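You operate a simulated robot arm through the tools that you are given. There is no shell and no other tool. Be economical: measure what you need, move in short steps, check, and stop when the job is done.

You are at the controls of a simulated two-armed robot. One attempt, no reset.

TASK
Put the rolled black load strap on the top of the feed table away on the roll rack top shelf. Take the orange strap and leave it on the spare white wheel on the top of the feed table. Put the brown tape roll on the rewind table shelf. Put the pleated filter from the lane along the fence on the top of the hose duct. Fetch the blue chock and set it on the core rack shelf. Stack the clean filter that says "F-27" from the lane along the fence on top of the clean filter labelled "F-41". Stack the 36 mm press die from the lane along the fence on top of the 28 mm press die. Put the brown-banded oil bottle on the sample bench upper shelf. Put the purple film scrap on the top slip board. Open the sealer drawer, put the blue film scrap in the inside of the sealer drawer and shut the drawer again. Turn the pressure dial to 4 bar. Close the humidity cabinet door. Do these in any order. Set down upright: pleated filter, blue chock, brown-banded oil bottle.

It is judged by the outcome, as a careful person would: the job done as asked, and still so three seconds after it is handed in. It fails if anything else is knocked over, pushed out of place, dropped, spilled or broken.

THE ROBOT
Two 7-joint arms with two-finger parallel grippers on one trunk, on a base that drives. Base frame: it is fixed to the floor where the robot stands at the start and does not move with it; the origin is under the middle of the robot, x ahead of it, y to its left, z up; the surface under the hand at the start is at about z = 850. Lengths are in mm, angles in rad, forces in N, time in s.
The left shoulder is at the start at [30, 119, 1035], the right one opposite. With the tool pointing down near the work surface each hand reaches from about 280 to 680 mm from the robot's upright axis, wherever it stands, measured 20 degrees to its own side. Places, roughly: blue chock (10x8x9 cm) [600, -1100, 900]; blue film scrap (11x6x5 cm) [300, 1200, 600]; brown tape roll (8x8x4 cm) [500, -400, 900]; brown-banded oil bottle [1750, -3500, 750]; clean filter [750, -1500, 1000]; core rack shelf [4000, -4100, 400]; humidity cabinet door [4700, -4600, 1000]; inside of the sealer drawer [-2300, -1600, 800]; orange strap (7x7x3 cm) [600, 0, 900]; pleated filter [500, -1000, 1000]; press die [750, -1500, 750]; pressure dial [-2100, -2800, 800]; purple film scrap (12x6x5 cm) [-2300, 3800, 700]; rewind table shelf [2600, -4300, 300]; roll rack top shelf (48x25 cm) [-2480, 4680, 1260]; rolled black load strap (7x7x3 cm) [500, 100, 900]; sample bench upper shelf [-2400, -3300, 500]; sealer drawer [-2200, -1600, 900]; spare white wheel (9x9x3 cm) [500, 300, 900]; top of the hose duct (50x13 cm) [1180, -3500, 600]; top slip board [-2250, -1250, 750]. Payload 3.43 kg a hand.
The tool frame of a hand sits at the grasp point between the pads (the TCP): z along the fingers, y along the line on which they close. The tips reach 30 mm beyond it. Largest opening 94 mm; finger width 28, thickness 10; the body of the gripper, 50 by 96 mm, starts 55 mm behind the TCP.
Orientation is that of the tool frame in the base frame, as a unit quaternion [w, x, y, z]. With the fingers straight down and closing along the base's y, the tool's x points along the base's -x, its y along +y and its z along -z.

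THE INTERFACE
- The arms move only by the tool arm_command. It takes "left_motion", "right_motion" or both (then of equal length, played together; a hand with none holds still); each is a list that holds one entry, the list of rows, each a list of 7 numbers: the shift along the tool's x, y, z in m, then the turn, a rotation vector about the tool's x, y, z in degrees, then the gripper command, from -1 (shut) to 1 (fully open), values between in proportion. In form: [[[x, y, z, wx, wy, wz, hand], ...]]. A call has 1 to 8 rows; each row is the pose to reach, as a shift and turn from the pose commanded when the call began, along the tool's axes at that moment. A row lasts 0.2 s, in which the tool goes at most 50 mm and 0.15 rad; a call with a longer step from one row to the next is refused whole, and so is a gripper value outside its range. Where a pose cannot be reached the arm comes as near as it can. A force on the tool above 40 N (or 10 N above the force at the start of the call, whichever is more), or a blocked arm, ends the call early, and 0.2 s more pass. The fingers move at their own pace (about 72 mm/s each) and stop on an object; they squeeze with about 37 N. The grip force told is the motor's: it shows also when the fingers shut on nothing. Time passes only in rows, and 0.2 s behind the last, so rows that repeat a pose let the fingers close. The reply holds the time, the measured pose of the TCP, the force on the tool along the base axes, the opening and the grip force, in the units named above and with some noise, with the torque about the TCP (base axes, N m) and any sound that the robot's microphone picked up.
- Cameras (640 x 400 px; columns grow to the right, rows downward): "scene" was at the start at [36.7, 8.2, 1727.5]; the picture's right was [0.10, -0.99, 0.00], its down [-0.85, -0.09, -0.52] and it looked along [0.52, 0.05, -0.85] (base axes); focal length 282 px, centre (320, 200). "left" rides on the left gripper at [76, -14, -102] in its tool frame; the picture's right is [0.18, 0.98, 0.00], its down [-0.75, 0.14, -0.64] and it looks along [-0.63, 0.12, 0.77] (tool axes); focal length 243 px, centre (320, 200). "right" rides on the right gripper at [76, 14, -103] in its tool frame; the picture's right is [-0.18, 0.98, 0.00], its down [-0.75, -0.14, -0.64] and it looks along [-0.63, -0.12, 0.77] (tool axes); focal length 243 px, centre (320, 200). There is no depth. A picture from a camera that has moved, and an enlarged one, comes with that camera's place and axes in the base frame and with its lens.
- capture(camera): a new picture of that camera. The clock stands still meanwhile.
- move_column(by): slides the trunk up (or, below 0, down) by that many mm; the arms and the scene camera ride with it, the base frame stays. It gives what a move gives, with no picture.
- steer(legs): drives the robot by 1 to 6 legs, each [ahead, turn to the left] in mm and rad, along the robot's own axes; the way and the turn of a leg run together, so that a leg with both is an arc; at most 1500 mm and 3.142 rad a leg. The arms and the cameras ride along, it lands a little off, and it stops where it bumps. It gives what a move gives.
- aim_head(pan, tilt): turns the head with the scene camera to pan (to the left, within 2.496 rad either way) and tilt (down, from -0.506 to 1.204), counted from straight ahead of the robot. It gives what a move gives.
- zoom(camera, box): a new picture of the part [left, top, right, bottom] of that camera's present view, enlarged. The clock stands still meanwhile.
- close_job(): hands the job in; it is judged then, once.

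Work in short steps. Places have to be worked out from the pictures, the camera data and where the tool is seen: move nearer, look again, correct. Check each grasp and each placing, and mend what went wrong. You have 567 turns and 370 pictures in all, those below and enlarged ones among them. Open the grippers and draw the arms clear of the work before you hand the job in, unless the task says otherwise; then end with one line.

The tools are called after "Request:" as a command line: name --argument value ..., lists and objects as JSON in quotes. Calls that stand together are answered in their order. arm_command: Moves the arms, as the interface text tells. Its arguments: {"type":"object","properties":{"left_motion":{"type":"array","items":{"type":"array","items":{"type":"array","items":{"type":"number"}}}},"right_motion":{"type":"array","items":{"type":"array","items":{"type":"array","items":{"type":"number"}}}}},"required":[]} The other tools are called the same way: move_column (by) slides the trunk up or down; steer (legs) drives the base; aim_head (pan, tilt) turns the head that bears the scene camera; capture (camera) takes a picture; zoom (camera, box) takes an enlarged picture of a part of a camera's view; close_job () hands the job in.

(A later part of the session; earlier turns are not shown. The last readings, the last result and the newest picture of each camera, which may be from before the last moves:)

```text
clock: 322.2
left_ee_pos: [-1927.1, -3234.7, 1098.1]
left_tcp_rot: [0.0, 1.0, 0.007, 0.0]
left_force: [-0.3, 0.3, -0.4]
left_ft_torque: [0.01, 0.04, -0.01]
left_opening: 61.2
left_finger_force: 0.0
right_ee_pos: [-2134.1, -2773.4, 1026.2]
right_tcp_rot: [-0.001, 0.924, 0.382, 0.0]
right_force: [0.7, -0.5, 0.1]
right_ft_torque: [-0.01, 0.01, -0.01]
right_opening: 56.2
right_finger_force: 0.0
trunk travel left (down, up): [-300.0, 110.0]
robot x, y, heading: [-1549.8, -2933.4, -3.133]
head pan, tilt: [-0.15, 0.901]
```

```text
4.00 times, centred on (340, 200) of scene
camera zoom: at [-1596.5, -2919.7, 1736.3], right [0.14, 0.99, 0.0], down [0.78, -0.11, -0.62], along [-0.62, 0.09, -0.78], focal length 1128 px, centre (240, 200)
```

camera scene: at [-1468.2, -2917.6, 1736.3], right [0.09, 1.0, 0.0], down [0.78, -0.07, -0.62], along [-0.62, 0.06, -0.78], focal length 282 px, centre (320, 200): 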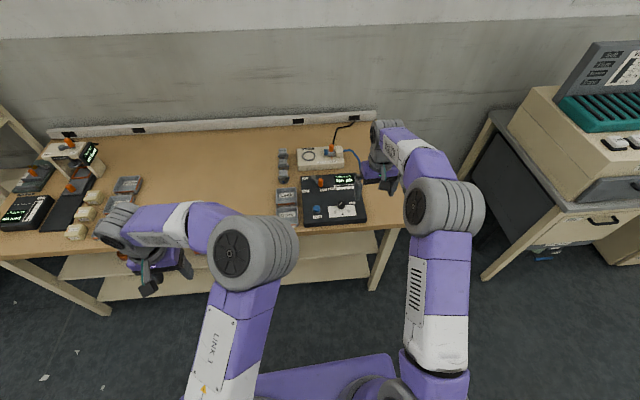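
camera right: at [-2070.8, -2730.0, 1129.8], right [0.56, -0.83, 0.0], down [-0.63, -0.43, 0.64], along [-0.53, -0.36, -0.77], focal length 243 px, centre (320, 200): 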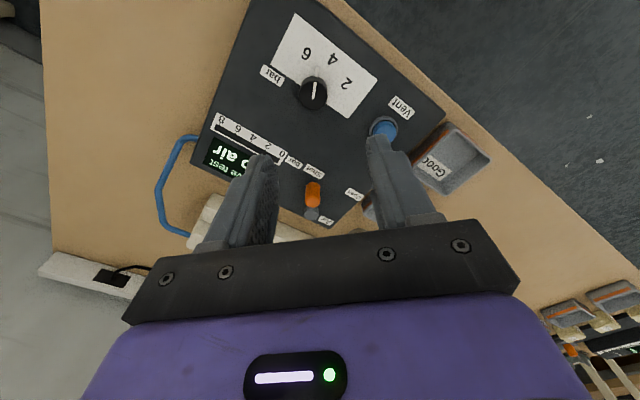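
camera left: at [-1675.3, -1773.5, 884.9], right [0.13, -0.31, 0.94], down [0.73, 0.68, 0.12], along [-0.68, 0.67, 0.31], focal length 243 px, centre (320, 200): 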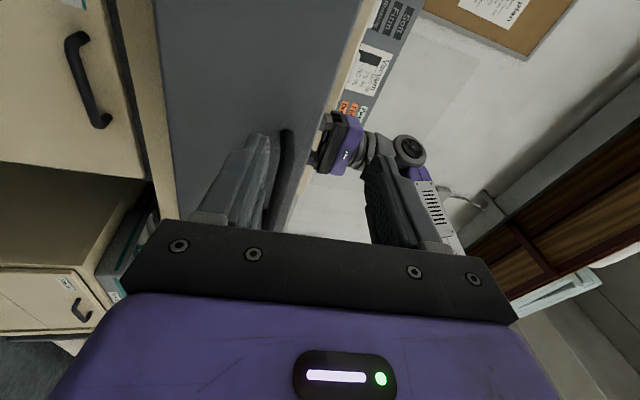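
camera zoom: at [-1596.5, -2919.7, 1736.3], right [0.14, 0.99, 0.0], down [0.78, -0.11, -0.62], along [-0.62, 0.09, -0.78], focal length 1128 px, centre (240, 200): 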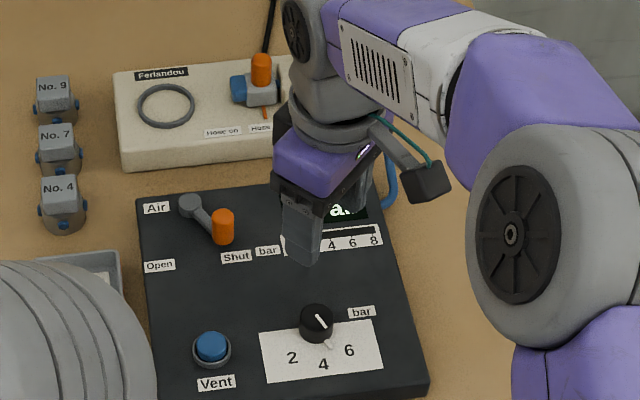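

On release the hand sprang sideways (it was off the knob's axis) and dragged the knob about 25° past 4. The true knob axis is ≈[-2142,-2770]; re-grip centred and turn back.

Request:
arm_command --right_motion '[[[-0.0032, -0.008, 0.04, 0, 0, 0, 0.2], [-0.0032, -0.008, 0.08, 0, 0, 0, 0.2], [-0.0032, -0.008, 0.12, 0, 0, 0, 0.2], [-0.0032, -0.008, 0.15, 0, 0, 0, 0.2]]]'

Request:
capture --camera "right"

```text
clock: 323.2
left_ee_pos: [-1927.3, -3234.2, 1097.6]
left_tcp_rot: [-0.002, 1.0, 0.007, 0.0]
left_force: [0.3, 0.5, 0.0]
left_ft_torque: [-0.01, 0.01, -0.02]
left_opening: 61.3
left_finger_force: 0.1
right_ee_pos: [-2144.1, -2768.4, 875.5]
right_tcp_rot: [-0.001, 0.924, 0.382, 0.0]
right_force: [0.3, -0.2, -0.1]
right_ft_torque: [-0.07, 0.02, -0.01]
right_opening: 56.4
right_finger_force: 0.0
trunk travel left (down, up): [-300.0, 110.0]
robot x, y, heading: [-1550.5, -2930.4, -3.132]
head pan, tilt: [-0.15, 0.901]
```

```text
245 pictures are left
camera right: at [-2081.7, -2725.0, 978.3], right [0.56, -0.83, 0.0], down [-0.63, -0.43, 0.64], along [-0.53, -0.36, -0.77], focal length 243 px, centre (320, 200)
```

right: 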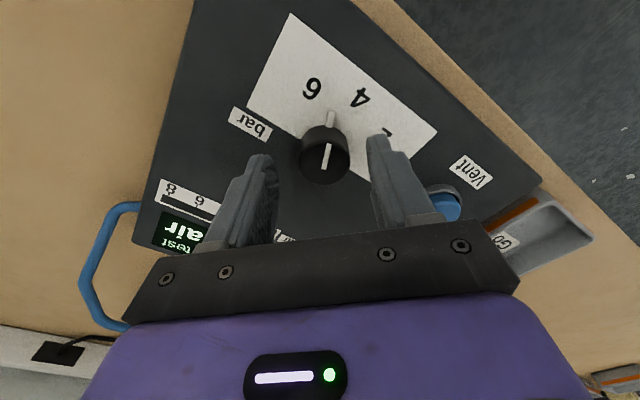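

Pointer is about 20–22° past 4. Lower, close, and check residual force.

Request:
arm_command --right_motion '[[[0, 0, 0.008, 0, 0, 0, 0.2], [0, 0, 0.008, 0, 0, 0, -0.4], [0, 0, 0.008, 0, 0, 0, -1], [0, 0, 0.008, 0, 0, 0, -1], [0, 0, 0.008, 0, 0, 0, -1]]]'

Request:
capture --camera "right"

```text
clock: 324.4
left_ee_pos: [-1925.7, -3234.5, 1098.9]
left_tcp_rot: [0.0, 1.0, 0.007, 0.0]
left_force: [0.4, -0.7, 0.1]
left_ft_torque: [-0.03, 0.0, 0.02]
left_opening: 61.1
left_finger_force: 0.1
right_ee_pos: [-2143.7, -2769.8, 866.5]
right_tcp_rot: [0.001, 0.924, 0.382, 0.001]
right_force: [9.4, -10.8, -5.9]
right_ft_torque: [-0.63, -0.06, 0.03]
right_opening: 31.0
right_finger_force: 44.9
trunk travel left (down, up): [-300.0, 110.0]
robot x, y, heading: [-1552.5, -2931.1, -3.135]
head pan, tilt: [-0.15, 0.901]
```

```text
244 pictures are left
camera right: at [-2080.3, -2726.3, 970.3], right [0.56, -0.83, 0.0], down [-0.63, -0.43, 0.64], along [-0.53, -0.36, -0.77], focal length 243 px, centre (320, 200)
```

right: 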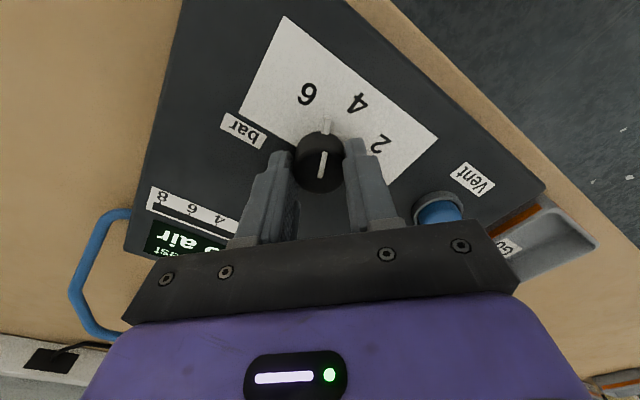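

Shift 2 mm to relieve the side force, then turn +22°.

Request:
arm_command --right_motion '[[[0, 0.002, 0, 0, 0, 0, -1], [0, 0.002, 0, 0, 0, 7.5, -1], [0, 0.002, 0, 0, 0, 15, -1], [0, 0.002, 0, 0, 0, 22, -1], [0, 0.002, 0, 0, 0, 22, -1]]]'

Request:
capture --camera "right"

```text
clock: 325.6
left_ee_pos: [-1927.3, -3235.3, 1098.2]
left_tcp_rot: [-0.001, 1.0, 0.006, 0.001]
left_force: [0.6, -0.7, 0.3]
left_ft_torque: [0.0, -0.02, 0.01]
left_opening: 60.9
left_finger_force: 0.0
right_ee_pos: [-2143.5, -2771.1, 867.8]
right_tcp_rot: [0.0, 0.98, 0.197, 0.003]
right_force: [10.2, -8.4, -19.0]
right_ft_torque: [-0.56, 0.16, 0.01]
right_opening: 30.9
right_finger_force: 44.9
trunk travel left (down, up): [-300.0, 110.0]
robot x, y, heading: [-1553.8, -2931.8, -3.128]
head pan, tilt: [-0.15, 0.901]
```

```text
243 pictures are left
camera right: at [-2068.6, -2754.0, 970.5], right [0.21, -0.98, 0.0], down [-0.75, -0.16, 0.64], along [-0.63, -0.13, -0.77], focal length 243 px, centre (320, 200)
```

right: 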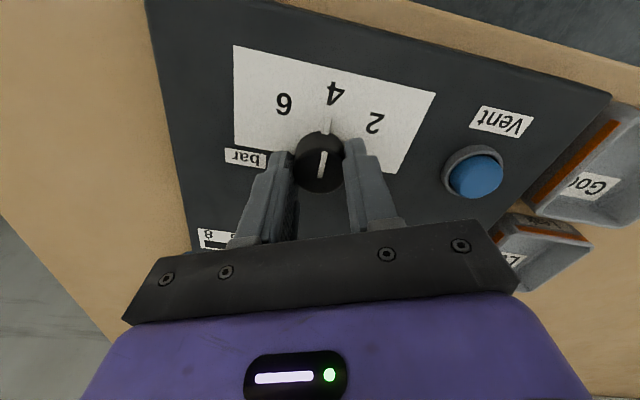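

Pointer lines up with 4. Relieve residual forces with a ~2 mm shift before releasing.

Request:
arm_command --right_motion '[[[0.001, 0.002, 0.001, 0, 0, 0, -1], [0.001, 0.002, 0.002, 0, 0, 0, -1]]]'

```text
clock: 326.2
left_ee_pos: [-1927.1, -3235.0, 1098.4]
left_tcp_rot: [0.0, 1.0, 0.007, 0.001]
left_force: [0.3, -0.3, 0.6]
left_ft_torque: [0.0, 0.0, 0.03]
left_opening: 61.3
left_finger_force: 0.2
right_ee_pos: [-2143.1, -2770.6, 867.5]
right_tcp_rot: [-0.002, 0.98, 0.197, 0.0]
right_force: [4.9, -4.6, -6.3]
right_ft_torque: [0.3, -1.25, 0.01]
right_opening: 30.9
right_finger_force: 44.8
trunk travel left (down, up): [-300.0, 110.0]
robot x, y, heading: [-1550.2, -2932.7, -3.13]
head pan, tilt: [-0.15, 0.901]
```

Request:
arm_command --right_motion '[[[0.0005, 0.001, 0.0005, 0, 0, 0, -1], [0.0005, 0.001, 0.0005, 0, 0, 0, -0.31], [0.0005, 0.001, 0.0005, 0, 0, 0, -0.28], [0.0005, 0.001, 0.0005, 0, 0, 0, -0.2]]]'

Request:
arm_command --right_motion '[[[0, 0, 0, 0, 0, 0, 0.1], [0, 0, 0, 0, 0, 0, 0.2], [0, 0, -0.04, 0, 0, 0, 0.2], [0, 0, -0.08, 0, 0, 0, 0.2], [0, 0, -0.12, 0, 0, 0, 0.2]]]'

Request:
zoom --camera "right" --box '[240, 20, 440, 160]'

Request:
zoom --camera "scene" --box '[280, 150, 400, 250]'

```text
clock: 327.2
left_ee_pos: [-1926.9, -3233.4, 1097.8]
left_tcp_rot: [-0.001, 1.0, 0.007, 0.001]
left_force: [0.2, -0.1, -0.5]
left_ft_torque: [0.02, 0.0, -0.07]
left_opening: 61.2
left_finger_force: 0.0
right_ee_pos: [-2142.2, -2771.2, 866.1]
right_tcp_rot: [-0.001, 0.98, 0.198, -0.001]
right_force: [-0.3, -0.2, 0.3]
right_ft_torque: [0.02, -0.03, 0.02]
right_opening: 37.7
right_finger_force: 0.1
trunk travel left (down, up): [-300.0, 110.0]
robot x, y, heading: [-1550.0, -2930.9, -3.13]
head pan, tilt: [-0.15, 0.901]
```

```text
clock: 328.4
left_ee_pos: [-1926.8, -3234.4, 1098.6]
left_tcp_rot: [-0.002, 1.0, 0.008, 0.0]
left_force: [0.4, 1.1, -0.7]
left_ft_torque: [0.01, 0.01, 0.03]
left_opening: 61.1
left_finger_force: 0.1
right_ee_pos: [-2140.9, -2772.7, 987.8]
right_tcp_rot: [-0.001, 0.98, 0.198, -0.001]
right_force: [0.2, 0.7, -0.4]
right_ft_torque: [-0.01, 0.03, 0.0]
right_opening: 56.2
right_finger_force: 0.1
trunk travel left (down, up): [-300.0, 110.0]
robot x, y, heading: [-1552.3, -2933.5, -3.134]
head pan, tilt: [-0.15, 0.901]
```

```text
2.86 times, centred on (340, 90) of right
camera zoom: at [-2065.6, -2755.5, 1090.5], right [0.21, -0.98, 0.0], down [-0.75, -0.16, 0.64], along [-0.63, -0.13, -0.77], focal length 693 px, centre (263, 514)
```

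zoom: 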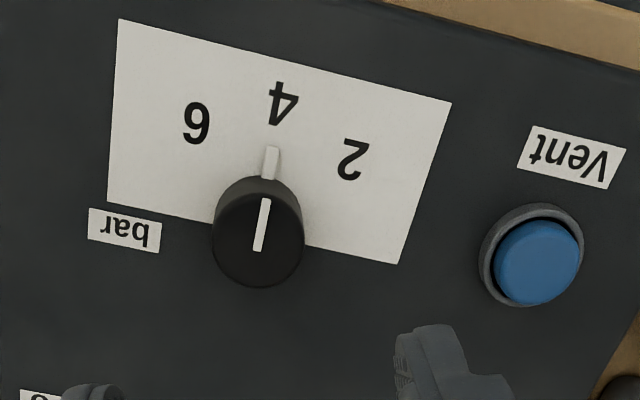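

```text
4.00 times, centred on (340, 200) of scene
camera zoom: at [-1596.5, -2919.8, 1736.3], right [0.14, 0.99, 0.0], down [0.78, -0.11, -0.62], along [-0.62, 0.09, -0.78], focal length 1128 px, centre (240, 200)
```

zoom: 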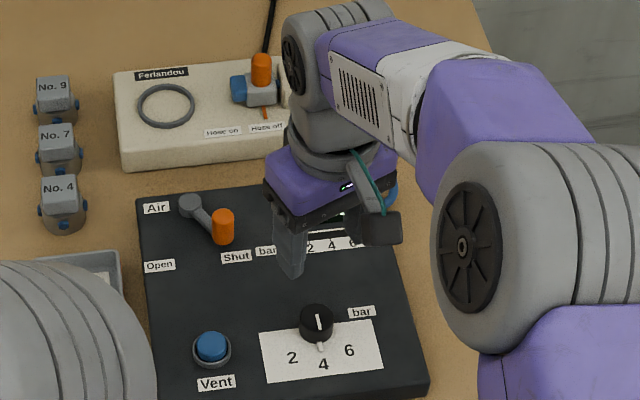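

Dial is on 4. Straighten the right wrist and raise it, then back away and drive to the south end of the feed table.

Request:
arm_command --right_motion '[[[0, 0, -0.04, 0, 0, 7.6, 1], [0.03, 0, -0.08, 0, 0, 15.2, 1], [0.06, 0, -0.1, 0, 0, 22.7, 1]]]'

Request:
steer --legs '[[-450, 0], [0, -2.137], [1000, 0], [950, 0], [0, -1.012]]'

Request:
aim_head --pan -0.2 --tilt 0.6

Request:
capture --camera "scene"

```text
clock: 329.2
left_ee_pos: [-1927.2, -3234.5, 1099.7]
left_tcp_rot: [-0.002, 1.0, 0.008, 0.0]
left_force: [0.3, 0.1, -0.1]
left_ft_torque: [-0.02, -0.02, 0.0]
left_opening: 60.8
left_finger_force: 0.1
right_ee_pos: [-2082.6, -2748.8, 1086.8]
right_tcp_rot: [-0.001, 1.0, 0.001, 0.0]
right_force: [0.5, 0.4, 0.6]
right_ft_torque: [-0.01, 0.02, 0.01]
right_opening: 94.2
right_finger_force: 0.0
trunk travel left (down, up): [-300.0, 110.0]
robot x, y, heading: [-1553.8, -2933.9, -3.133]
head pan, tilt: [-0.15, 0.901]
```

```text
clock: 346.7
left_ee_pos: [5.8, -837.7, 1098.9]
left_tcp_rot: [0.0, -0.453, 0.892, -0.001]
left_force: [-1.1, -0.3, -0.1]
left_ft_torque: [-0.02, 0.03, 0.05]
left_opening: 61.3
left_finger_force: 0.1
right_ee_pos: [488.3, -1002.7, 1085.5]
right_tcp_rot: [0.0, -0.448, 0.894, -0.001]
right_force: [0.3, 0.1, 0.2]
right_ft_torque: [0.01, -0.02, 0.0]
right_opening: 93.8
right_finger_force: 0.0
trunk travel left (down, up): [-300.0, 110.0]
robot x, y, heading: [25.7, -1318.6, 0.938]
head pan, tilt: [-0.15, 0.901]
stopped in leg 5: the robot was blocked; the commanded pose is now the measured one
```

```text
clock: 347.5
left_ee_pos: [5.8, -836.6, 1098.5]
left_tcp_rot: [0.001, -0.453, 0.891, -0.001]
left_force: [-0.2, -0.5, -0.7]
left_ft_torque: [0.01, 0.02, 0.02]
left_opening: 61.0
left_finger_force: 0.1
right_ee_pos: [488.5, -1001.7, 1086.0]
right_tcp_rot: [0.001, -0.448, 0.894, -0.001]
right_force: [0.6, -1.1, 0.8]
right_ft_torque: [-0.03, 0.03, -0.01]
right_opening: 93.9
right_finger_force: 0.0
trunk travel left (down, up): [-300.0, 110.0]
robot x, y, heading: [20.4, -1316.1, 0.937]
head pan, tilt: [-0.201, 0.6]
```

```text
240 pictures are left
camera scene: at [68.7, -1283.0, 1760.9], right [0.67, -0.74, 0.0], down [-0.42, -0.38, -0.82], along [0.61, 0.55, -0.57], focal length 282 px, centre (320, 200)
```

scene: 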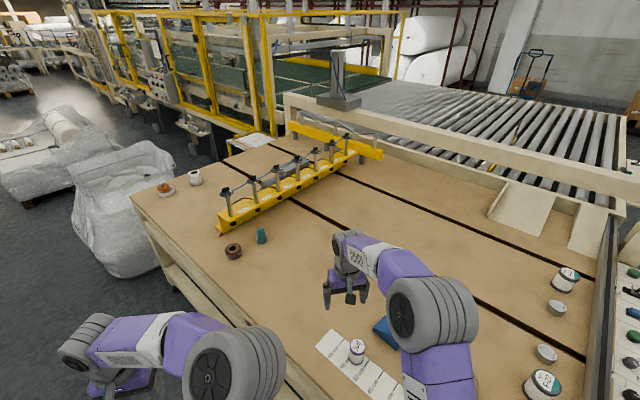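

The base was blocked while turning. Look down around the base and the table corner (the grey jug's little shelf is near here) before moving.

Request:
aim_head --pan -1.0 --tilt 0.9

Request:
capture --camera "scene"

Request:
aim_head --pan -0.3 --tilt 1.15

Request:
capture --camera "scene"

```text
clock: 348.6
left_ee_pos: [6.2, -837.8, 1098.2]
left_tcp_rot: [0.001, -0.454, 0.891, 0.0]
left_force: [-0.3, 0.4, -0.4]
left_ft_torque: [0.0, -0.02, 0.01]
left_opening: 61.3
left_finger_force: 0.0
right_ee_pos: [488.1, -1001.4, 1086.6]
right_tcp_rot: [0.0, -0.448, 0.894, 0.0]
right_force: [0.0, 0.3, -0.7]
right_ft_torque: [-0.01, 0.0, 0.01]
right_opening: 94.0
right_finger_force: 0.1
trunk travel left (down, up): [-300.0, 110.0]
robot x, y, heading: [24.8, -1319.4, 0.935]
head pan, tilt: [-1.0, 0.901]
```

```text
239 pictures are left
camera scene: at [78.4, -1347.1, 1736.2], right [-0.06, -1.0, 0.0], down [-0.78, 0.05, -0.62], along [0.62, -0.04, -0.78], focal length 282 px, centre (320, 200)
```

scene: 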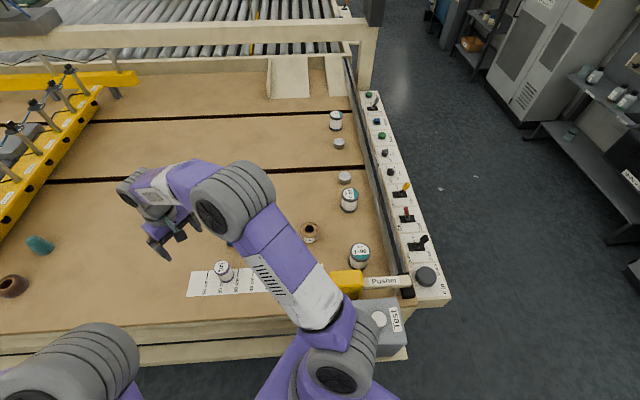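

```text
clock: 349.7
left_ee_pos: [6.2, -837.1, 1097.6]
left_tcp_rot: [0.001, -0.453, 0.892, 0.0]
left_force: [-0.3, -0.2, -0.7]
left_ft_torque: [0.0, 0.02, 0.0]
left_opening: 60.8
left_finger_force: 0.0
right_ee_pos: [488.9, -1001.1, 1085.4]
right_tcp_rot: [0.0, -0.449, 0.894, -0.001]
right_force: [0.4, -0.6, 0.3]
right_ft_torque: [-0.03, -0.01, 0.02]
right_opening: 93.9
right_finger_force: 0.1
trunk travel left (down, up): [-300.0, 110.0]
robot x, y, heading: [23.9, -1320.9, 0.938]
head pan, tilt: [-0.3, 1.15]
```

```text
238 pictures are left
camera scene: at [51.1, -1307.1, 1719.3], right [0.59, -0.81, 0.0], down [-0.73, -0.54, -0.41], along [0.33, 0.24, -0.91], focal length 282 px, centre (320, 200)
```

scene: 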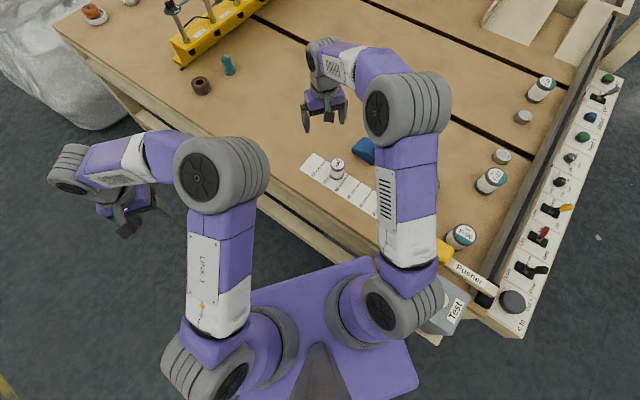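

I'm right at the corner ledge with the "Test" tank. Back straight out along my heading, then come in squarely further along the table.

Request:
steer --legs '[[-450, 0]]'

Request:
aim_head --pan -0.5 --tilt 0.7

Request:
capture --camera "scene"

```text
clock: 352.4
left_ee_pos: [-261.2, -1201.3, 1097.7]
left_tcp_rot: [0.001, -0.452, 0.892, -0.001]
left_force: [-0.1, 0.7, 0.6]
left_ft_torque: [0.01, 0.01, -0.02]
left_opening: 61.3
left_finger_force: 0.0
right_ee_pos: [219.4, -1368.8, 1086.2]
right_tcp_rot: [0.001, -0.446, 0.895, 0.0]
right_force: [0.0, -0.3, 0.5]
right_ft_torque: [0.02, 0.0, -0.01]
right_opening: 93.8
right_finger_force: 0.1
trunk travel left (down, up): [-300.0, 110.0]
robot x, y, heading: [-247.3, -1682.2, 0.928]
head pan, tilt: [-0.3, 1.15]
```

```text
clock: 353.4
left_ee_pos: [-261.9, -1201.9, 1097.7]
left_tcp_rot: [0.0, -0.452, 0.892, 0.0]
left_force: [-0.2, -0.1, -0.8]
left_ft_torque: [0.0, 0.02, 0.0]
left_opening: 61.1
left_finger_force: 0.0
right_ee_pos: [220.3, -1367.4, 1085.9]
right_tcp_rot: [0.0, -0.446, 0.895, -0.001]
right_force: [0.6, -0.3, -0.2]
right_ft_torque: [0.01, 0.0, 0.01]
right_opening: 94.3
right_finger_force: 0.1
trunk travel left (down, up): [-300.0, 110.0]
robot x, y, heading: [-245.9, -1679.2, 0.931]
head pan, tilt: [-0.499, 0.7]
```

```text
237 pictures are left
camera scene: at [-189.5, -1671.0, 1752.3], right [0.42, -0.91, 0.0], down [-0.59, -0.27, -0.76], along [0.69, 0.32, -0.64], focal length 282 px, centre (320, 200)
```

scene: 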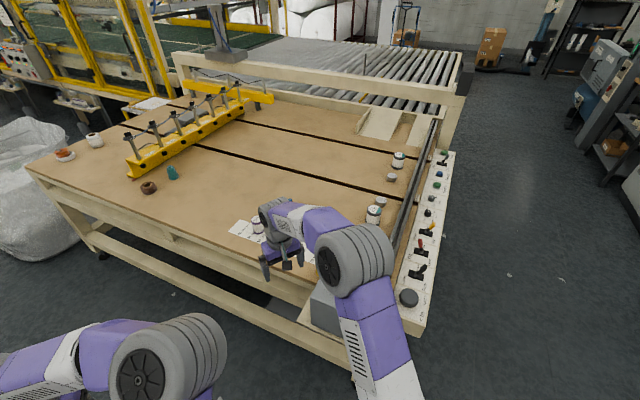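

The lane objects lie at y≈−1500, x≈750–1240, best reached from the south side over the fence. Raise the trunk, back up, and drive round to the south side facing +y.

Request:
move_column --by 110

Request:
steer --legs '[[-400, 0], [0, -1.2], [1450, 0], [0, 1.84]]'

Request:
aim_head --pan 0 --tilt 0.6

Request:
capture --camera "scene"

```text
clock: 354.8
left_ee_pos: [-261.8, -1201.9, 1208.8]
left_tcp_rot: [0.0, -0.452, 0.892, -0.001]
left_force: [-0.3, 0.1, -0.1]
left_ft_torque: [0.01, 0.0, 0.0]
left_opening: 61.3
left_finger_force: 0.0
right_ee_pos: [219.8, -1367.3, 1196.4]
right_tcp_rot: [0.0, -0.446, 0.895, -0.001]
right_force: [0.6, 0.1, 0.6]
right_ft_torque: [-0.02, 0.0, 0.03]
right_opening: 94.0
right_finger_force: 0.0
trunk travel left (down, up): [-410.0, 0.0]
robot x, y, heading: [-248.3, -1684.5, 0.928]
head pan, tilt: [-0.499, 0.7]
```

```text
clock: 371.5
left_ee_pos: [609.2, -2032.6, 1208.8]
left_tcp_rot: [0.0, -0.702, 0.712, -0.001]
left_force: [-0.3, -0.4, 0.0]
left_ft_torque: [0.03, -0.03, 0.01]
left_opening: 61.2
left_finger_force: 0.0
right_ee_pos: [1097.8, -1888.4, 1195.5]
right_tcp_rot: [0.001, -0.698, 0.716, 0.0]
right_force: [-0.3, 0.1, -0.7]
right_ft_torque: [0.01, -0.01, 0.02]
right_opening: 94.0
right_finger_force: 0.1
trunk travel left (down, up): [-410.0, 0.0]
robot x, y, heading: [899.3, -2415.2, 1.549]
head pan, tilt: [-0.499, 0.7]
```

```text
clock: 372.4
left_ee_pos: [610.4, -2030.9, 1207.8]
left_tcp_rot: [0.001, -0.702, 0.713, 0.0]
left_force: [-0.5, -0.4, 1.3]
left_ft_torque: [-0.01, 0.01, 0.02]
left_opening: 61.2
left_finger_force: 0.1
right_ee_pos: [1098.7, -1888.2, 1194.9]
right_tcp_rot: [0.001, -0.698, 0.716, -0.001]
right_force: [0.5, -0.2, -0.1]
right_ft_torque: [-0.05, 0.02, -0.03]
right_opening: 94.0
right_finger_force: 0.1
trunk travel left (down, up): [-410.0, 0.0]
robot x, y, heading: [902.7, -2416.7, 1.548]
head pan, tilt: [0.0, 0.6]
```

```text
236 pictures are left
camera scene: at [900.6, -2357.1, 1871.0], right [1.0, -0.02, 0.0], down [-0.01, -0.56, -0.82], along [0.02, 0.82, -0.57], focal length 282 px, centre (320, 200)
```

scene: 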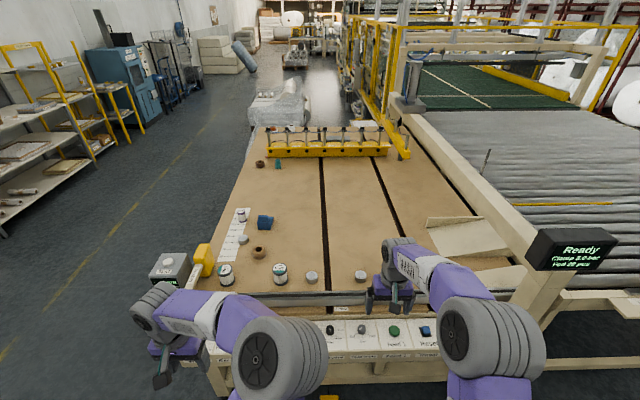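

Request:
zoom --camera "scene" --box '[180, 200, 380, 325]'

Request:
zoom --camera "scene" --box '[330, 220, 470, 310]'

```text
3.20 times, centred on (280, 262) of scene
camera zoom: at [900.6, -2357.1, 1871.0], right [1.0, -0.02, 0.0], down [-0.01, -0.56, -0.82], along [0.02, 0.82, -0.57], focal length 902 px, centre (448, 0)
```

zoom: 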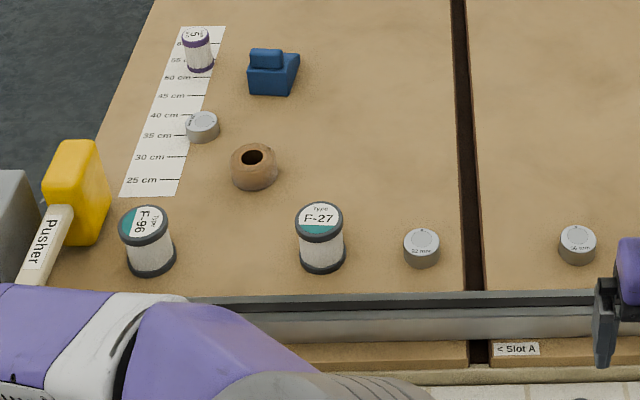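

```text
4.44 times, centred on (400, 265) of scene
camera zoom: at [900.6, -2357.1, 1871.0], right [1.0, -0.02, 0.0], down [-0.01, -0.56, -0.82], along [0.02, 0.82, -0.57], focal length 1253 px, centre (-36, -89)
```

zoom: 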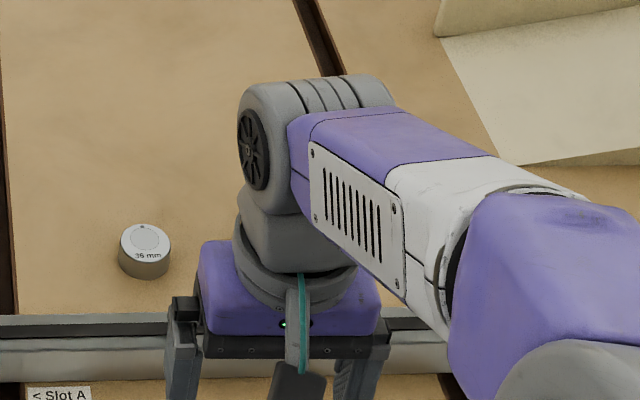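

Request:
zoom --camera "scene" --box '[300, 260, 380, 300]'

Request:
zoom --camera "scene" --box '[215, 200, 295, 260]'

Request:
arm_command --right_motion '[[[0, -0.04, 0, 0, 0, 0, 1], [0, -0.08, 0, 0, 0, 0, 1], [0, -0.12, 0, 0, 0, 0, 1], [0, -0.16, 0, 0, 0, 0, 1]]]'

Request:
zoom --camera "scene" --box '[370, 220, 450, 300]'

```text
8.00 times, centred on (340, 280) of scene
camera zoom: at [900.6, -2357.1, 1871.0], right [1.0, -0.02, 0.0], down [-0.01, -0.56, -0.82], along [0.02, 0.82, -0.57], focal length 2255 px, centre (160, -440)
```

zoom: 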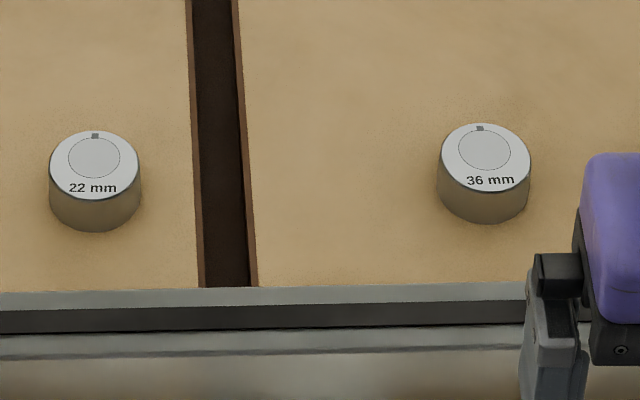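

```text
6.67 times, centred on (255, 230) of scene
camera zoom: at [900.6, -2357.1, 1871.0], right [1.0, -0.02, 0.0], down [-0.01, -0.56, -0.82], along [0.02, 0.82, -0.57], focal length 1879 px, centre (753, 0)
```

zoom: 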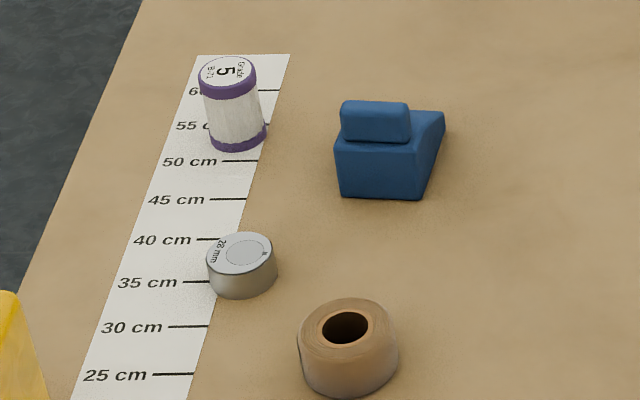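

```text
clock: 373.4
left_ee_pos: [612.9, -2031.2, 1208.8]
left_tcp_rot: [-0.001, -0.701, 0.713, 0.0]
left_force: [-0.1, 0.7, 0.4]
left_ft_torque: [-0.01, 0.03, 0.0]
left_opening: 61.1
left_finger_force: 0.1
right_ee_pos: [1259.9, -1894.5, 1195.1]
right_tcp_rot: [0.0, -0.698, 0.716, 0.0]
right_force: [-0.7, -0.8, -0.6]
right_ft_torque: [0.02, -0.01, -0.06]
right_opening: 94.0
right_finger_force: 0.0
trunk travel left (down, up): [-410.0, 0.0]
robot x, y, heading: [904.7, -2418.6, 1.548]
head pan, tilt: [0.0, 0.6]
```

```text
5.00 times, centred on (410, 260) of scene
camera zoom: at [902.4, -2357.1, 1871.0], right [1.0, -0.02, 0.0], down [-0.01, -0.56, -0.83], along [0.02, 0.82, -0.56], focal length 1410 px, centre (-130, -100)
```

zoom: 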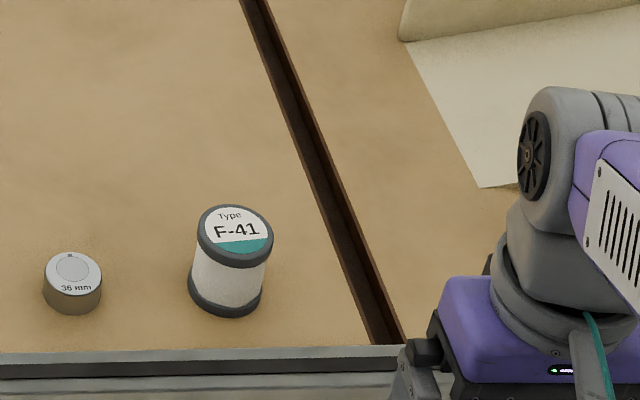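

Identified: F-27 at ≈[750,-1522], F-41 at ≈[1245,-1511], 36 mm die ≈[1104,-1511], 28 mm die ≈[531,-1258], purple "Grade 5" pleated filter ≈[498,-1112], chock ≈[627,-1181]. First F-27 with the right hand: move the base to x≈600.

Request:
arm_command --right_motion '[[[0, 0.04, 0, 0, 0, 0, 1], [0, 0.08, 0, 0, 0, 0, 1], [0, 0.12, 0, 0, 0, 0, 1], [0, 0.16, 0, 0, 0, 0, 1]]]'

Request:
steer --legs '[[0, 1.594], [305, 0], [0, -1.571], [310, 0]]'

Request:
aim_head --pan -0.2 --tilt 0.85

Request:
capture --camera "scene"

Request:
capture --camera "right"

```text
clock: 374.4
left_ee_pos: [608.9, -2031.7, 1208.7]
left_tcp_rot: [0.0, -0.702, 0.712, -0.001]
left_force: [-1.0, 0.2, 0.0]
left_ft_torque: [-0.02, 0.01, 0.01]
left_opening: 61.1
left_finger_force: 0.1
right_ee_pos: [1095.5, -1886.4, 1195.4]
right_tcp_rot: [0.002, -0.698, 0.716, -0.001]
right_force: [0.3, -0.6, -0.2]
right_ft_torque: [0.0, -0.02, -0.02]
right_opening: 94.0
right_finger_force: 0.2
trunk travel left (down, up): [-410.0, 0.0]
robot x, y, heading: [905.7, -2419.3, 1.549]
head pan, tilt: [0.0, 0.6]
```

```text
clock: 386.0
left_ee_pos: [276.6, -1749.4, 1208.0]
left_tcp_rot: [0.0, 0.72, -0.694, 0.001]
left_force: [0.0, -1.1, 0.0]
left_ft_torque: [0.01, -0.01, 0.02]
left_opening: 61.1
left_finger_force: 0.0
right_ee_pos: [755.4, -1577.4, 1196.2]
right_tcp_rot: [-0.001, 0.716, -0.698, 0.0]
right_force: [0.3, 0.7, -0.9]
right_ft_torque: [-0.02, -0.02, 0.0]
right_opening: 94.1
right_finger_force: 0.3
trunk travel left (down, up): [-410.0, 0.0]
robot x, y, heading: [584.2, -2117.3, 1.603]
head pan, tilt: [0.0, 0.6]
```

```text
clock: 386.7
left_ee_pos: [275.1, -1748.4, 1208.5]
left_tcp_rot: [-0.001, 0.72, -0.694, 0.001]
left_force: [0.4, 0.1, 0.6]
left_ft_torque: [0.03, -0.01, -0.04]
left_opening: 60.9
left_finger_force: 0.2
right_ee_pos: [754.5, -1578.1, 1197.5]
right_tcp_rot: [-0.001, 0.716, -0.698, 0.0]
right_force: [-0.4, 0.7, 0.7]
right_ft_torque: [0.0, -0.01, 0.0]
right_opening: 94.2
right_finger_force: 0.1
trunk travel left (down, up): [-410.0, 0.0]
robot x, y, heading: [587.6, -2118.9, 1.602]
head pan, tilt: [-0.201, 0.85]
```

```text
230 pictures are left
camera scene: at [598.8, -2069.4, 1850.2], right [0.99, -0.17, 0.0], down [-0.13, -0.74, -0.66], along [0.11, 0.65, -0.75], focal length 282 px, centre (320, 200)
```

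scene: 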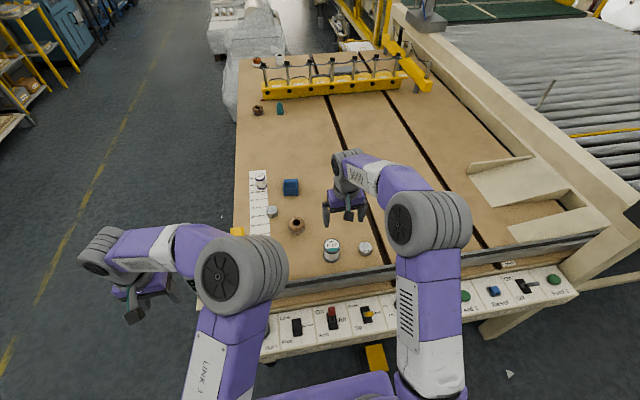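

```text
229 pictures are left
camera right: at [742.0, -1654.1, 1298.9], right [-0.99, 0.16, 0.0], down [0.12, 0.76, 0.64], along [0.1, 0.63, -0.77], focal length 243 px, centre (320, 200)
```

right: 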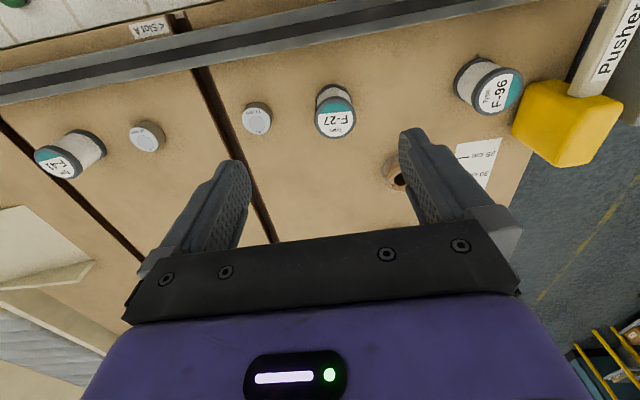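

Right camera places F-27's top at ≈[745,-1511]. Lower the trunk 110, align and descend part way.

Request:
move_column --by -110

Request:
arm_command --right_motion '[[[-0.03, 0.004, 0.02, 0, 0, 0, 1], [-0.066, 0.0075, 0.04, 0, 0, 0, 1], [-0.066, 0.0075, 0.07, 0, 0, 0, 1]]]'

Request:
capture --camera "right"

```text
clock: 388.1
left_ee_pos: [274.0, -1748.1, 1097.7]
left_tcp_rot: [0.0, 0.72, -0.694, 0.001]
left_force: [-0.1, -0.3, 0.0]
left_ft_torque: [0.0, 0.02, 0.01]
left_opening: 61.1
left_finger_force: 0.1
right_ee_pos: [754.5, -1577.1, 1086.4]
right_tcp_rot: [-0.001, 0.715, -0.699, -0.001]
right_force: [-0.3, -0.3, 0.7]
right_ft_torque: [0.04, 0.01, -0.02]
right_opening: 94.1
right_finger_force: 0.0
trunk travel left (down, up): [-300.0, 110.0]
robot x, y, heading: [586.4, -2117.4, 1.603]
head pan, tilt: [-0.201, 0.85]
```

```text
clock: 388.9
left_ee_pos: [275.4, -1748.1, 1097.6]
left_tcp_rot: [-0.001, 0.72, -0.694, 0.0]
left_force: [-1.2, -0.1, 0.1]
left_ft_torque: [-0.01, -0.03, 0.01]
left_opening: 61.1
left_finger_force: 0.0
right_ee_pos: [747.8, -1511.0, 1017.0]
right_tcp_rot: [-0.001, 0.716, -0.698, -0.001]
right_force: [-0.5, -0.1, 0.2]
right_ft_torque: [0.0, -0.05, -0.01]
right_opening: 94.2
right_finger_force: 0.0
trunk travel left (down, up): [-300.0, 110.0]
robot x, y, heading: [585.7, -2114.5, 1.605]
head pan, tilt: [-0.201, 0.85]
```

```text
228 pictures are left
camera right: at [734.7, -1587.3, 1119.7], right [-0.99, 0.16, 0.0], down [0.12, 0.76, 0.64], along [0.1, 0.63, -0.77], focal length 243 px, centre (320, 200)
```

right: 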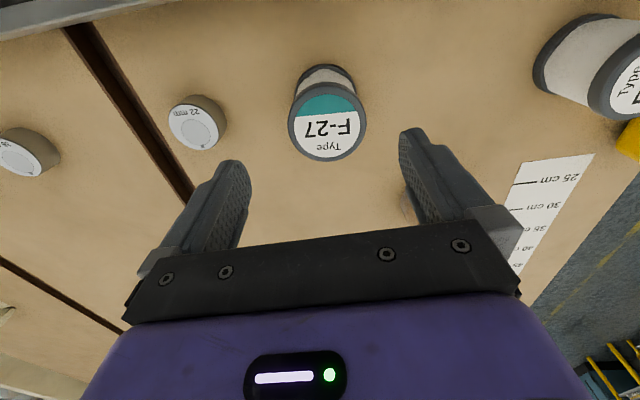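

Aligned; small correction and descend to grip the upper part of F-27.

Request:
arm_command --right_motion '[[[-0.003, 0.006, 0.04, 0, 0, 0, 1], [-0.003, 0.006, 0.075, 0, 0, 0, 1], [-0.003, 0.006, 0.1, 0, 0, 0, 1]]]'

Request:
capture --camera "right"

```text
clock: 389.8
left_ee_pos: [276.2, -1748.5, 1098.7]
left_tcp_rot: [-0.001, 0.72, -0.694, 0.001]
left_force: [0.3, -0.5, 0.7]
left_ft_torque: [-0.04, -0.03, 0.04]
left_opening: 61.2
left_finger_force: 0.1
right_ee_pos: [740.0, -1507.2, 916.3]
right_tcp_rot: [-0.002, 0.716, -0.698, 0.0]
right_force: [0.1, -0.2, 0.5]
right_ft_torque: [0.01, 0.0, -0.03]
right_opening: 94.0
right_finger_force: 0.0
trunk travel left (down, up): [-300.0, 110.0]
robot x, y, heading: [590.2, -2119.2, 1.599]
head pan, tilt: [-0.201, 0.85]
```

```text
227 pictures are left
camera right: at [727.2, -1583.6, 1019.1], right [-0.99, 0.16, 0.0], down [0.12, 0.76, 0.64], along [0.1, 0.63, -0.77], focal length 243 px, centre (320, 200)
```

right: 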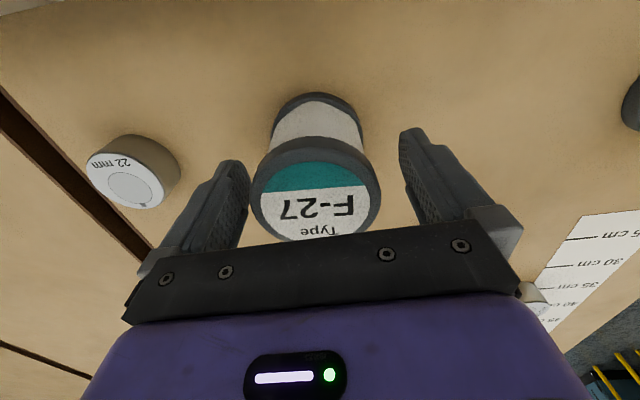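

Its top is at about z=918; lower 14 mm more and close.

Request:
arm_command --right_motion '[[[0, 0, 0.007, 0, 0, 0, 1], [0, 0, 0.014, 0, 0, 0, 1], [0, 0, 0.014, 0, 0, 0, -1], [0, 0, 0.014, 0, 0, 0, -1], [0, 0, 0.014, 0, 0, 0, -1], [0, 0, 0.014, 0, 0, 0, -1]]]'

Request:
arm_command --right_motion '[[[0, 0, -0.04, 0, 0, 0, -1], [0, 0, -0.08, 0, 0, 0, -1], [0, 0, -0.12, 0, 0, 0, -1], [0.02, 0, -0.155, 0, 0, 0, -1], [0.05, 0, -0.18, 0, 0, 0, -1]]]'

Request:
capture --camera "right"

```text
clock: 391.1
left_ee_pos: [275.6, -1748.4, 1099.5]
left_tcp_rot: [0.001, 0.72, -0.694, 0.001]
left_force: [-0.3, 0.2, 0.1]
left_ft_torque: [-0.01, 0.01, 0.01]
left_opening: 61.2
left_finger_force: 0.1
right_ee_pos: [739.2, -1506.8, 901.4]
right_tcp_rot: [0.0, 0.715, -0.699, 0.0]
right_force: [-0.1, 0.2, 0.3]
right_ft_torque: [0.03, -0.03, 0.0]
right_opening: 66.9
right_finger_force: 36.6
trunk travel left (down, up): [-300.0, 110.0]
robot x, y, heading: [585.8, -2114.3, 1.6]
head pan, tilt: [-0.201, 0.85]
```

```text
clock: 392.4
left_ee_pos: [275.6, -1749.9, 1097.0]
left_tcp_rot: [-0.001, 0.72, -0.694, 0.0]
left_force: [0.2, -0.3, 0.1]
left_ft_torque: [0.02, -0.01, 0.01]
left_opening: 60.8
left_finger_force: 0.2
right_ee_pos: [743.0, -1561.7, 1080.8]
right_tcp_rot: [0.0, 0.715, -0.699, 0.0]
right_force: [-0.1, 0.1, -1.5]
right_ft_torque: [0.03, -0.02, 0.02]
right_opening: 66.9
right_finger_force: 37.2
trunk travel left (down, up): [-300.0, 110.0]
robot x, y, heading: [584.9, -2117.1, 1.605]
head pan, tilt: [-0.201, 0.85]
```

```text
226 pictures are left
camera right: at [729.8, -1637.0, 1184.2], right [-0.99, 0.16, 0.0], down [0.12, 0.76, 0.64], along [0.1, 0.64, -0.77], focal length 243 px, centre (320, 200)
```

right: 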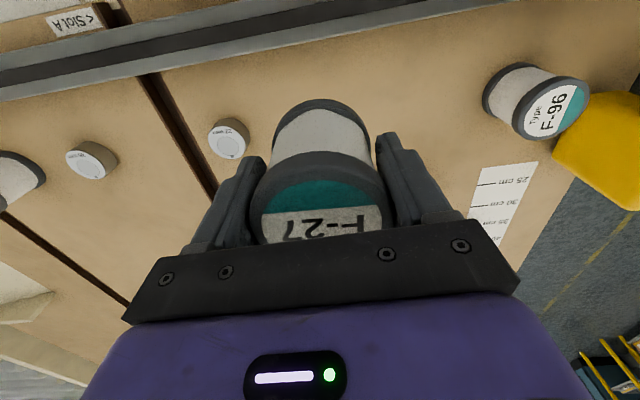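

F-27 is held. Back off, shift the base +488 mm in x, and come back in front of F-41.

Request:
steer --legs '[[-300, 0], [0, -1.605], [480, 0], [0, 1.571], [250, 0]]'

Request:
capture --camera "right"

Request:
capture --camera "scene"

```text
clock: 406.1
left_ee_pos: [774.3, -1791.8, 1096.3]
left_tcp_rot: [0.001, 0.714, -0.7, 0.001]
left_force: [0.5, 0.5, -0.2]
left_ft_torque: [0.01, 0.03, 0.0]
left_opening: 60.6
left_finger_force: 0.1
right_ee_pos: [1243.8, -1610.1, 1079.0]
right_tcp_rot: [-0.001, 0.711, -0.703, 0.0]
right_force: [-0.7, 0.7, -1.3]
right_ft_torque: [-0.06, -0.04, 0.01]
right_opening: 67.2
right_finger_force: 36.6
trunk travel left (down, up): [-300.0, 110.0]
robot x, y, heading: [1083.9, -2167.3, 1.587]
head pan, tilt: [-0.201, 0.85]
```

```text
225 pictures are left
camera right: at [1229.7, -1685.4, 1183.1], right [-0.98, 0.17, 0.0], down [0.13, 0.75, 0.64], along [0.11, 0.63, -0.77], focal length 243 px, centre (320, 200)
```

right: 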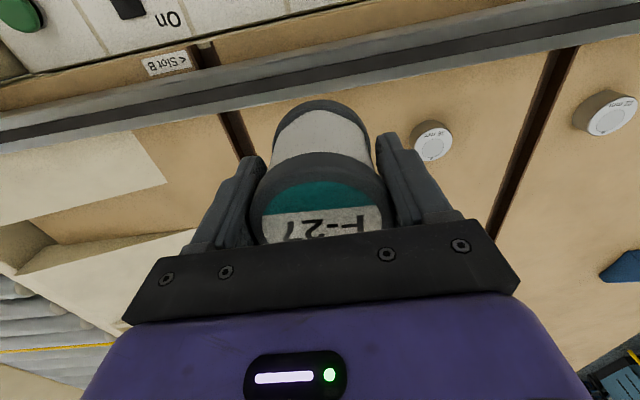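

```text
224 pictures are left
camera scene: at [1092.3, -2116.9, 1740.1], right [0.98, -0.18, 0.0], down [-0.14, -0.74, -0.66], along [0.12, 0.65, -0.75], focal length 282 px, centre (320, 200)
```

scene: 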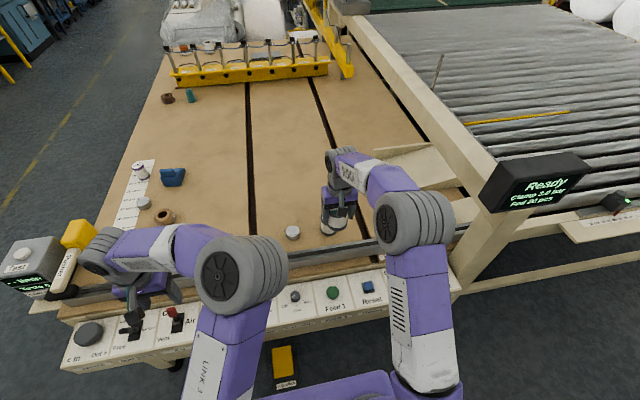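

F-41 is hidden behind the held filter; shift the hand 110 mm to the right to see it.

Request:
arm_command --right_motion '[[[0, -0.04, 0, 0, 0, 0, -1], [0, -0.08, 0, 0, 0, 0, -1], [0, -0.12, 0, 0, 0, 0, -1]]]'

Request:
capture --camera "right"

Request:
zoom --camera "scene" --box '[270, 150, 430, 260]'

```text
clock: 406.9
left_ee_pos: [775.4, -1791.7, 1098.2]
left_tcp_rot: [0.0, 0.715, -0.699, 0.001]
left_force: [0.2, 0.6, 0.3]
left_ft_torque: [0.01, 0.0, -0.01]
left_opening: 61.3
left_finger_force: 0.0
right_ee_pos: [1363.9, -1610.6, 1083.7]
right_tcp_rot: [-0.001, 0.711, -0.703, 0.0]
right_force: [-0.4, 0.1, -1.6]
right_ft_torque: [0.01, 0.0, 0.0]
right_opening: 67.3
right_finger_force: 37.2
trunk travel left (down, up): [-300.0, 110.0]
robot x, y, heading: [1080.4, -2164.8, 1.584]
head pan, tilt: [-0.201, 0.85]
```

```text
223 pictures are left
camera right: at [1350.5, -1686.2, 1186.0], right [-0.98, 0.17, 0.0], down [0.13, 0.75, 0.64], along [0.11, 0.63, -0.77], focal length 243 px, centre (320, 200)
```

right: 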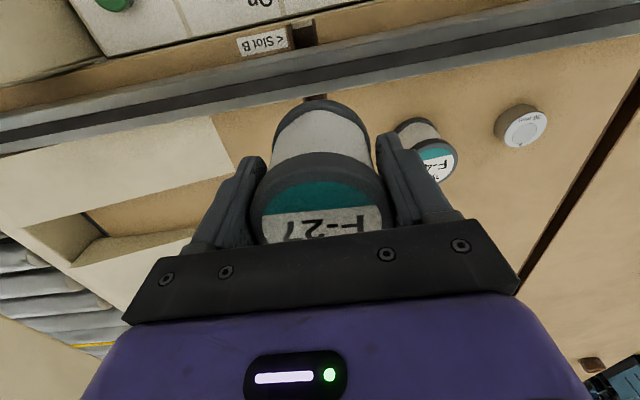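

```text
3.64 times, centred on (350, 205) of scene
camera zoom: at [1094.0, -2118.2, 1740.1], right [0.98, -0.18, 0.0], down [-0.14, -0.74, -0.66], along [0.12, 0.65, -0.75], focal length 1025 px, centre (211, 182)
```

zoom: 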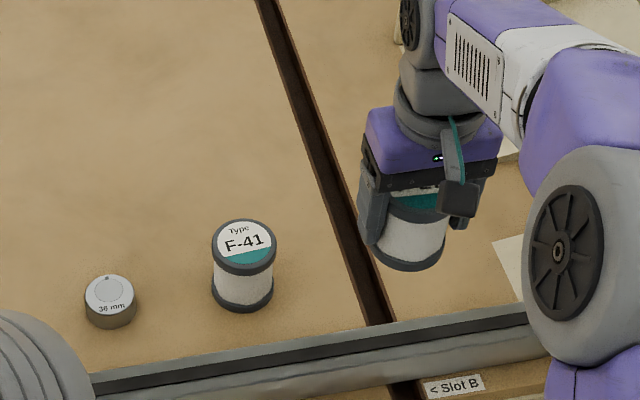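

F-41's centre agrees from two views: ≈[1241,-1500]. Move above it and descend to just above its top.

Request:
arm_command --right_motion '[[[-0.0277, 0.0304, 0, 0, 0, 0, -1], [-0.0553, 0.0608, 0, 0, 0, 0, -1], [-0.083, 0.0912, 0, 0, 0, 0, -1], [-0.1106, 0.1216, 0, 0, 0, 0, -1], [-0.1106, 0.1216, 0.04, 0, 0, 0, -1], [-0.1106, 0.1216, 0.075, 0, 0, 0, -1]]]'

Request:
zoom --camera "scene" --box '[270, 150, 430, 260]'

Request:
capture --camera "right"

```text
clock: 408.3
left_ee_pos: [772.8, -1792.1, 1097.7]
left_tcp_rot: [0.0, 0.714, -0.7, 0.0]
left_force: [0.7, 0.0, -0.4]
left_ft_torque: [-0.04, -0.01, 0.0]
left_opening: 61.2
left_finger_force: 0.0
right_ee_pos: [1241.0, -1510.8, 1017.8]
right_tcp_rot: [-0.001, 0.71, -0.704, 0.001]
right_force: [0.1, -0.1, -1.8]
right_ft_torque: [0.02, -0.03, 0.02]
right_opening: 67.6
right_finger_force: 37.3
right hand out of reach, approached as far as the arm can: row 4, 5, 6
trunk travel left (down, up): [-300.0, 110.0]
robot x, y, heading: [1079.5, -2164.6, 1.588]
head pan, tilt: [-0.201, 0.85]
```

```text
3.64 times, centred on (350, 205) of scene
camera zoom: at [1091.6, -2117.6, 1740.1], right [0.98, -0.18, 0.0], down [-0.14, -0.74, -0.66], along [0.12, 0.65, -0.75], focal length 1025 px, centre (211, 182)
```

zoom: 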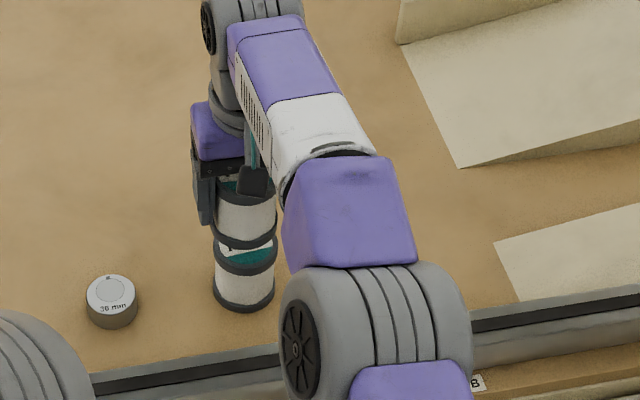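

```text
220 pictures are left
camera right: at [1226.0, -1586.9, 1119.3], right [-0.98, 0.17, 0.0], down [0.13, 0.75, 0.64], along [0.11, 0.63, -0.77], focal length 243 px, centre (320, 200)
```

right: 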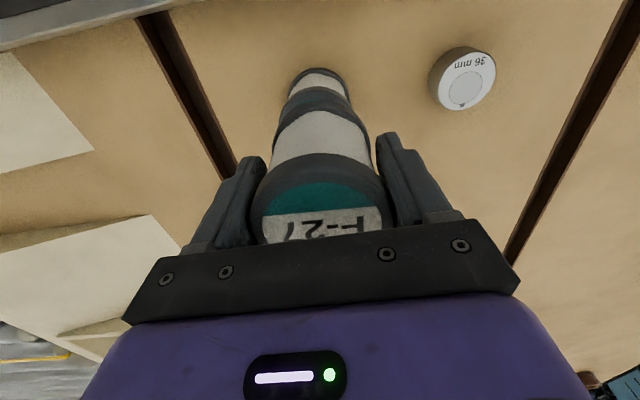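

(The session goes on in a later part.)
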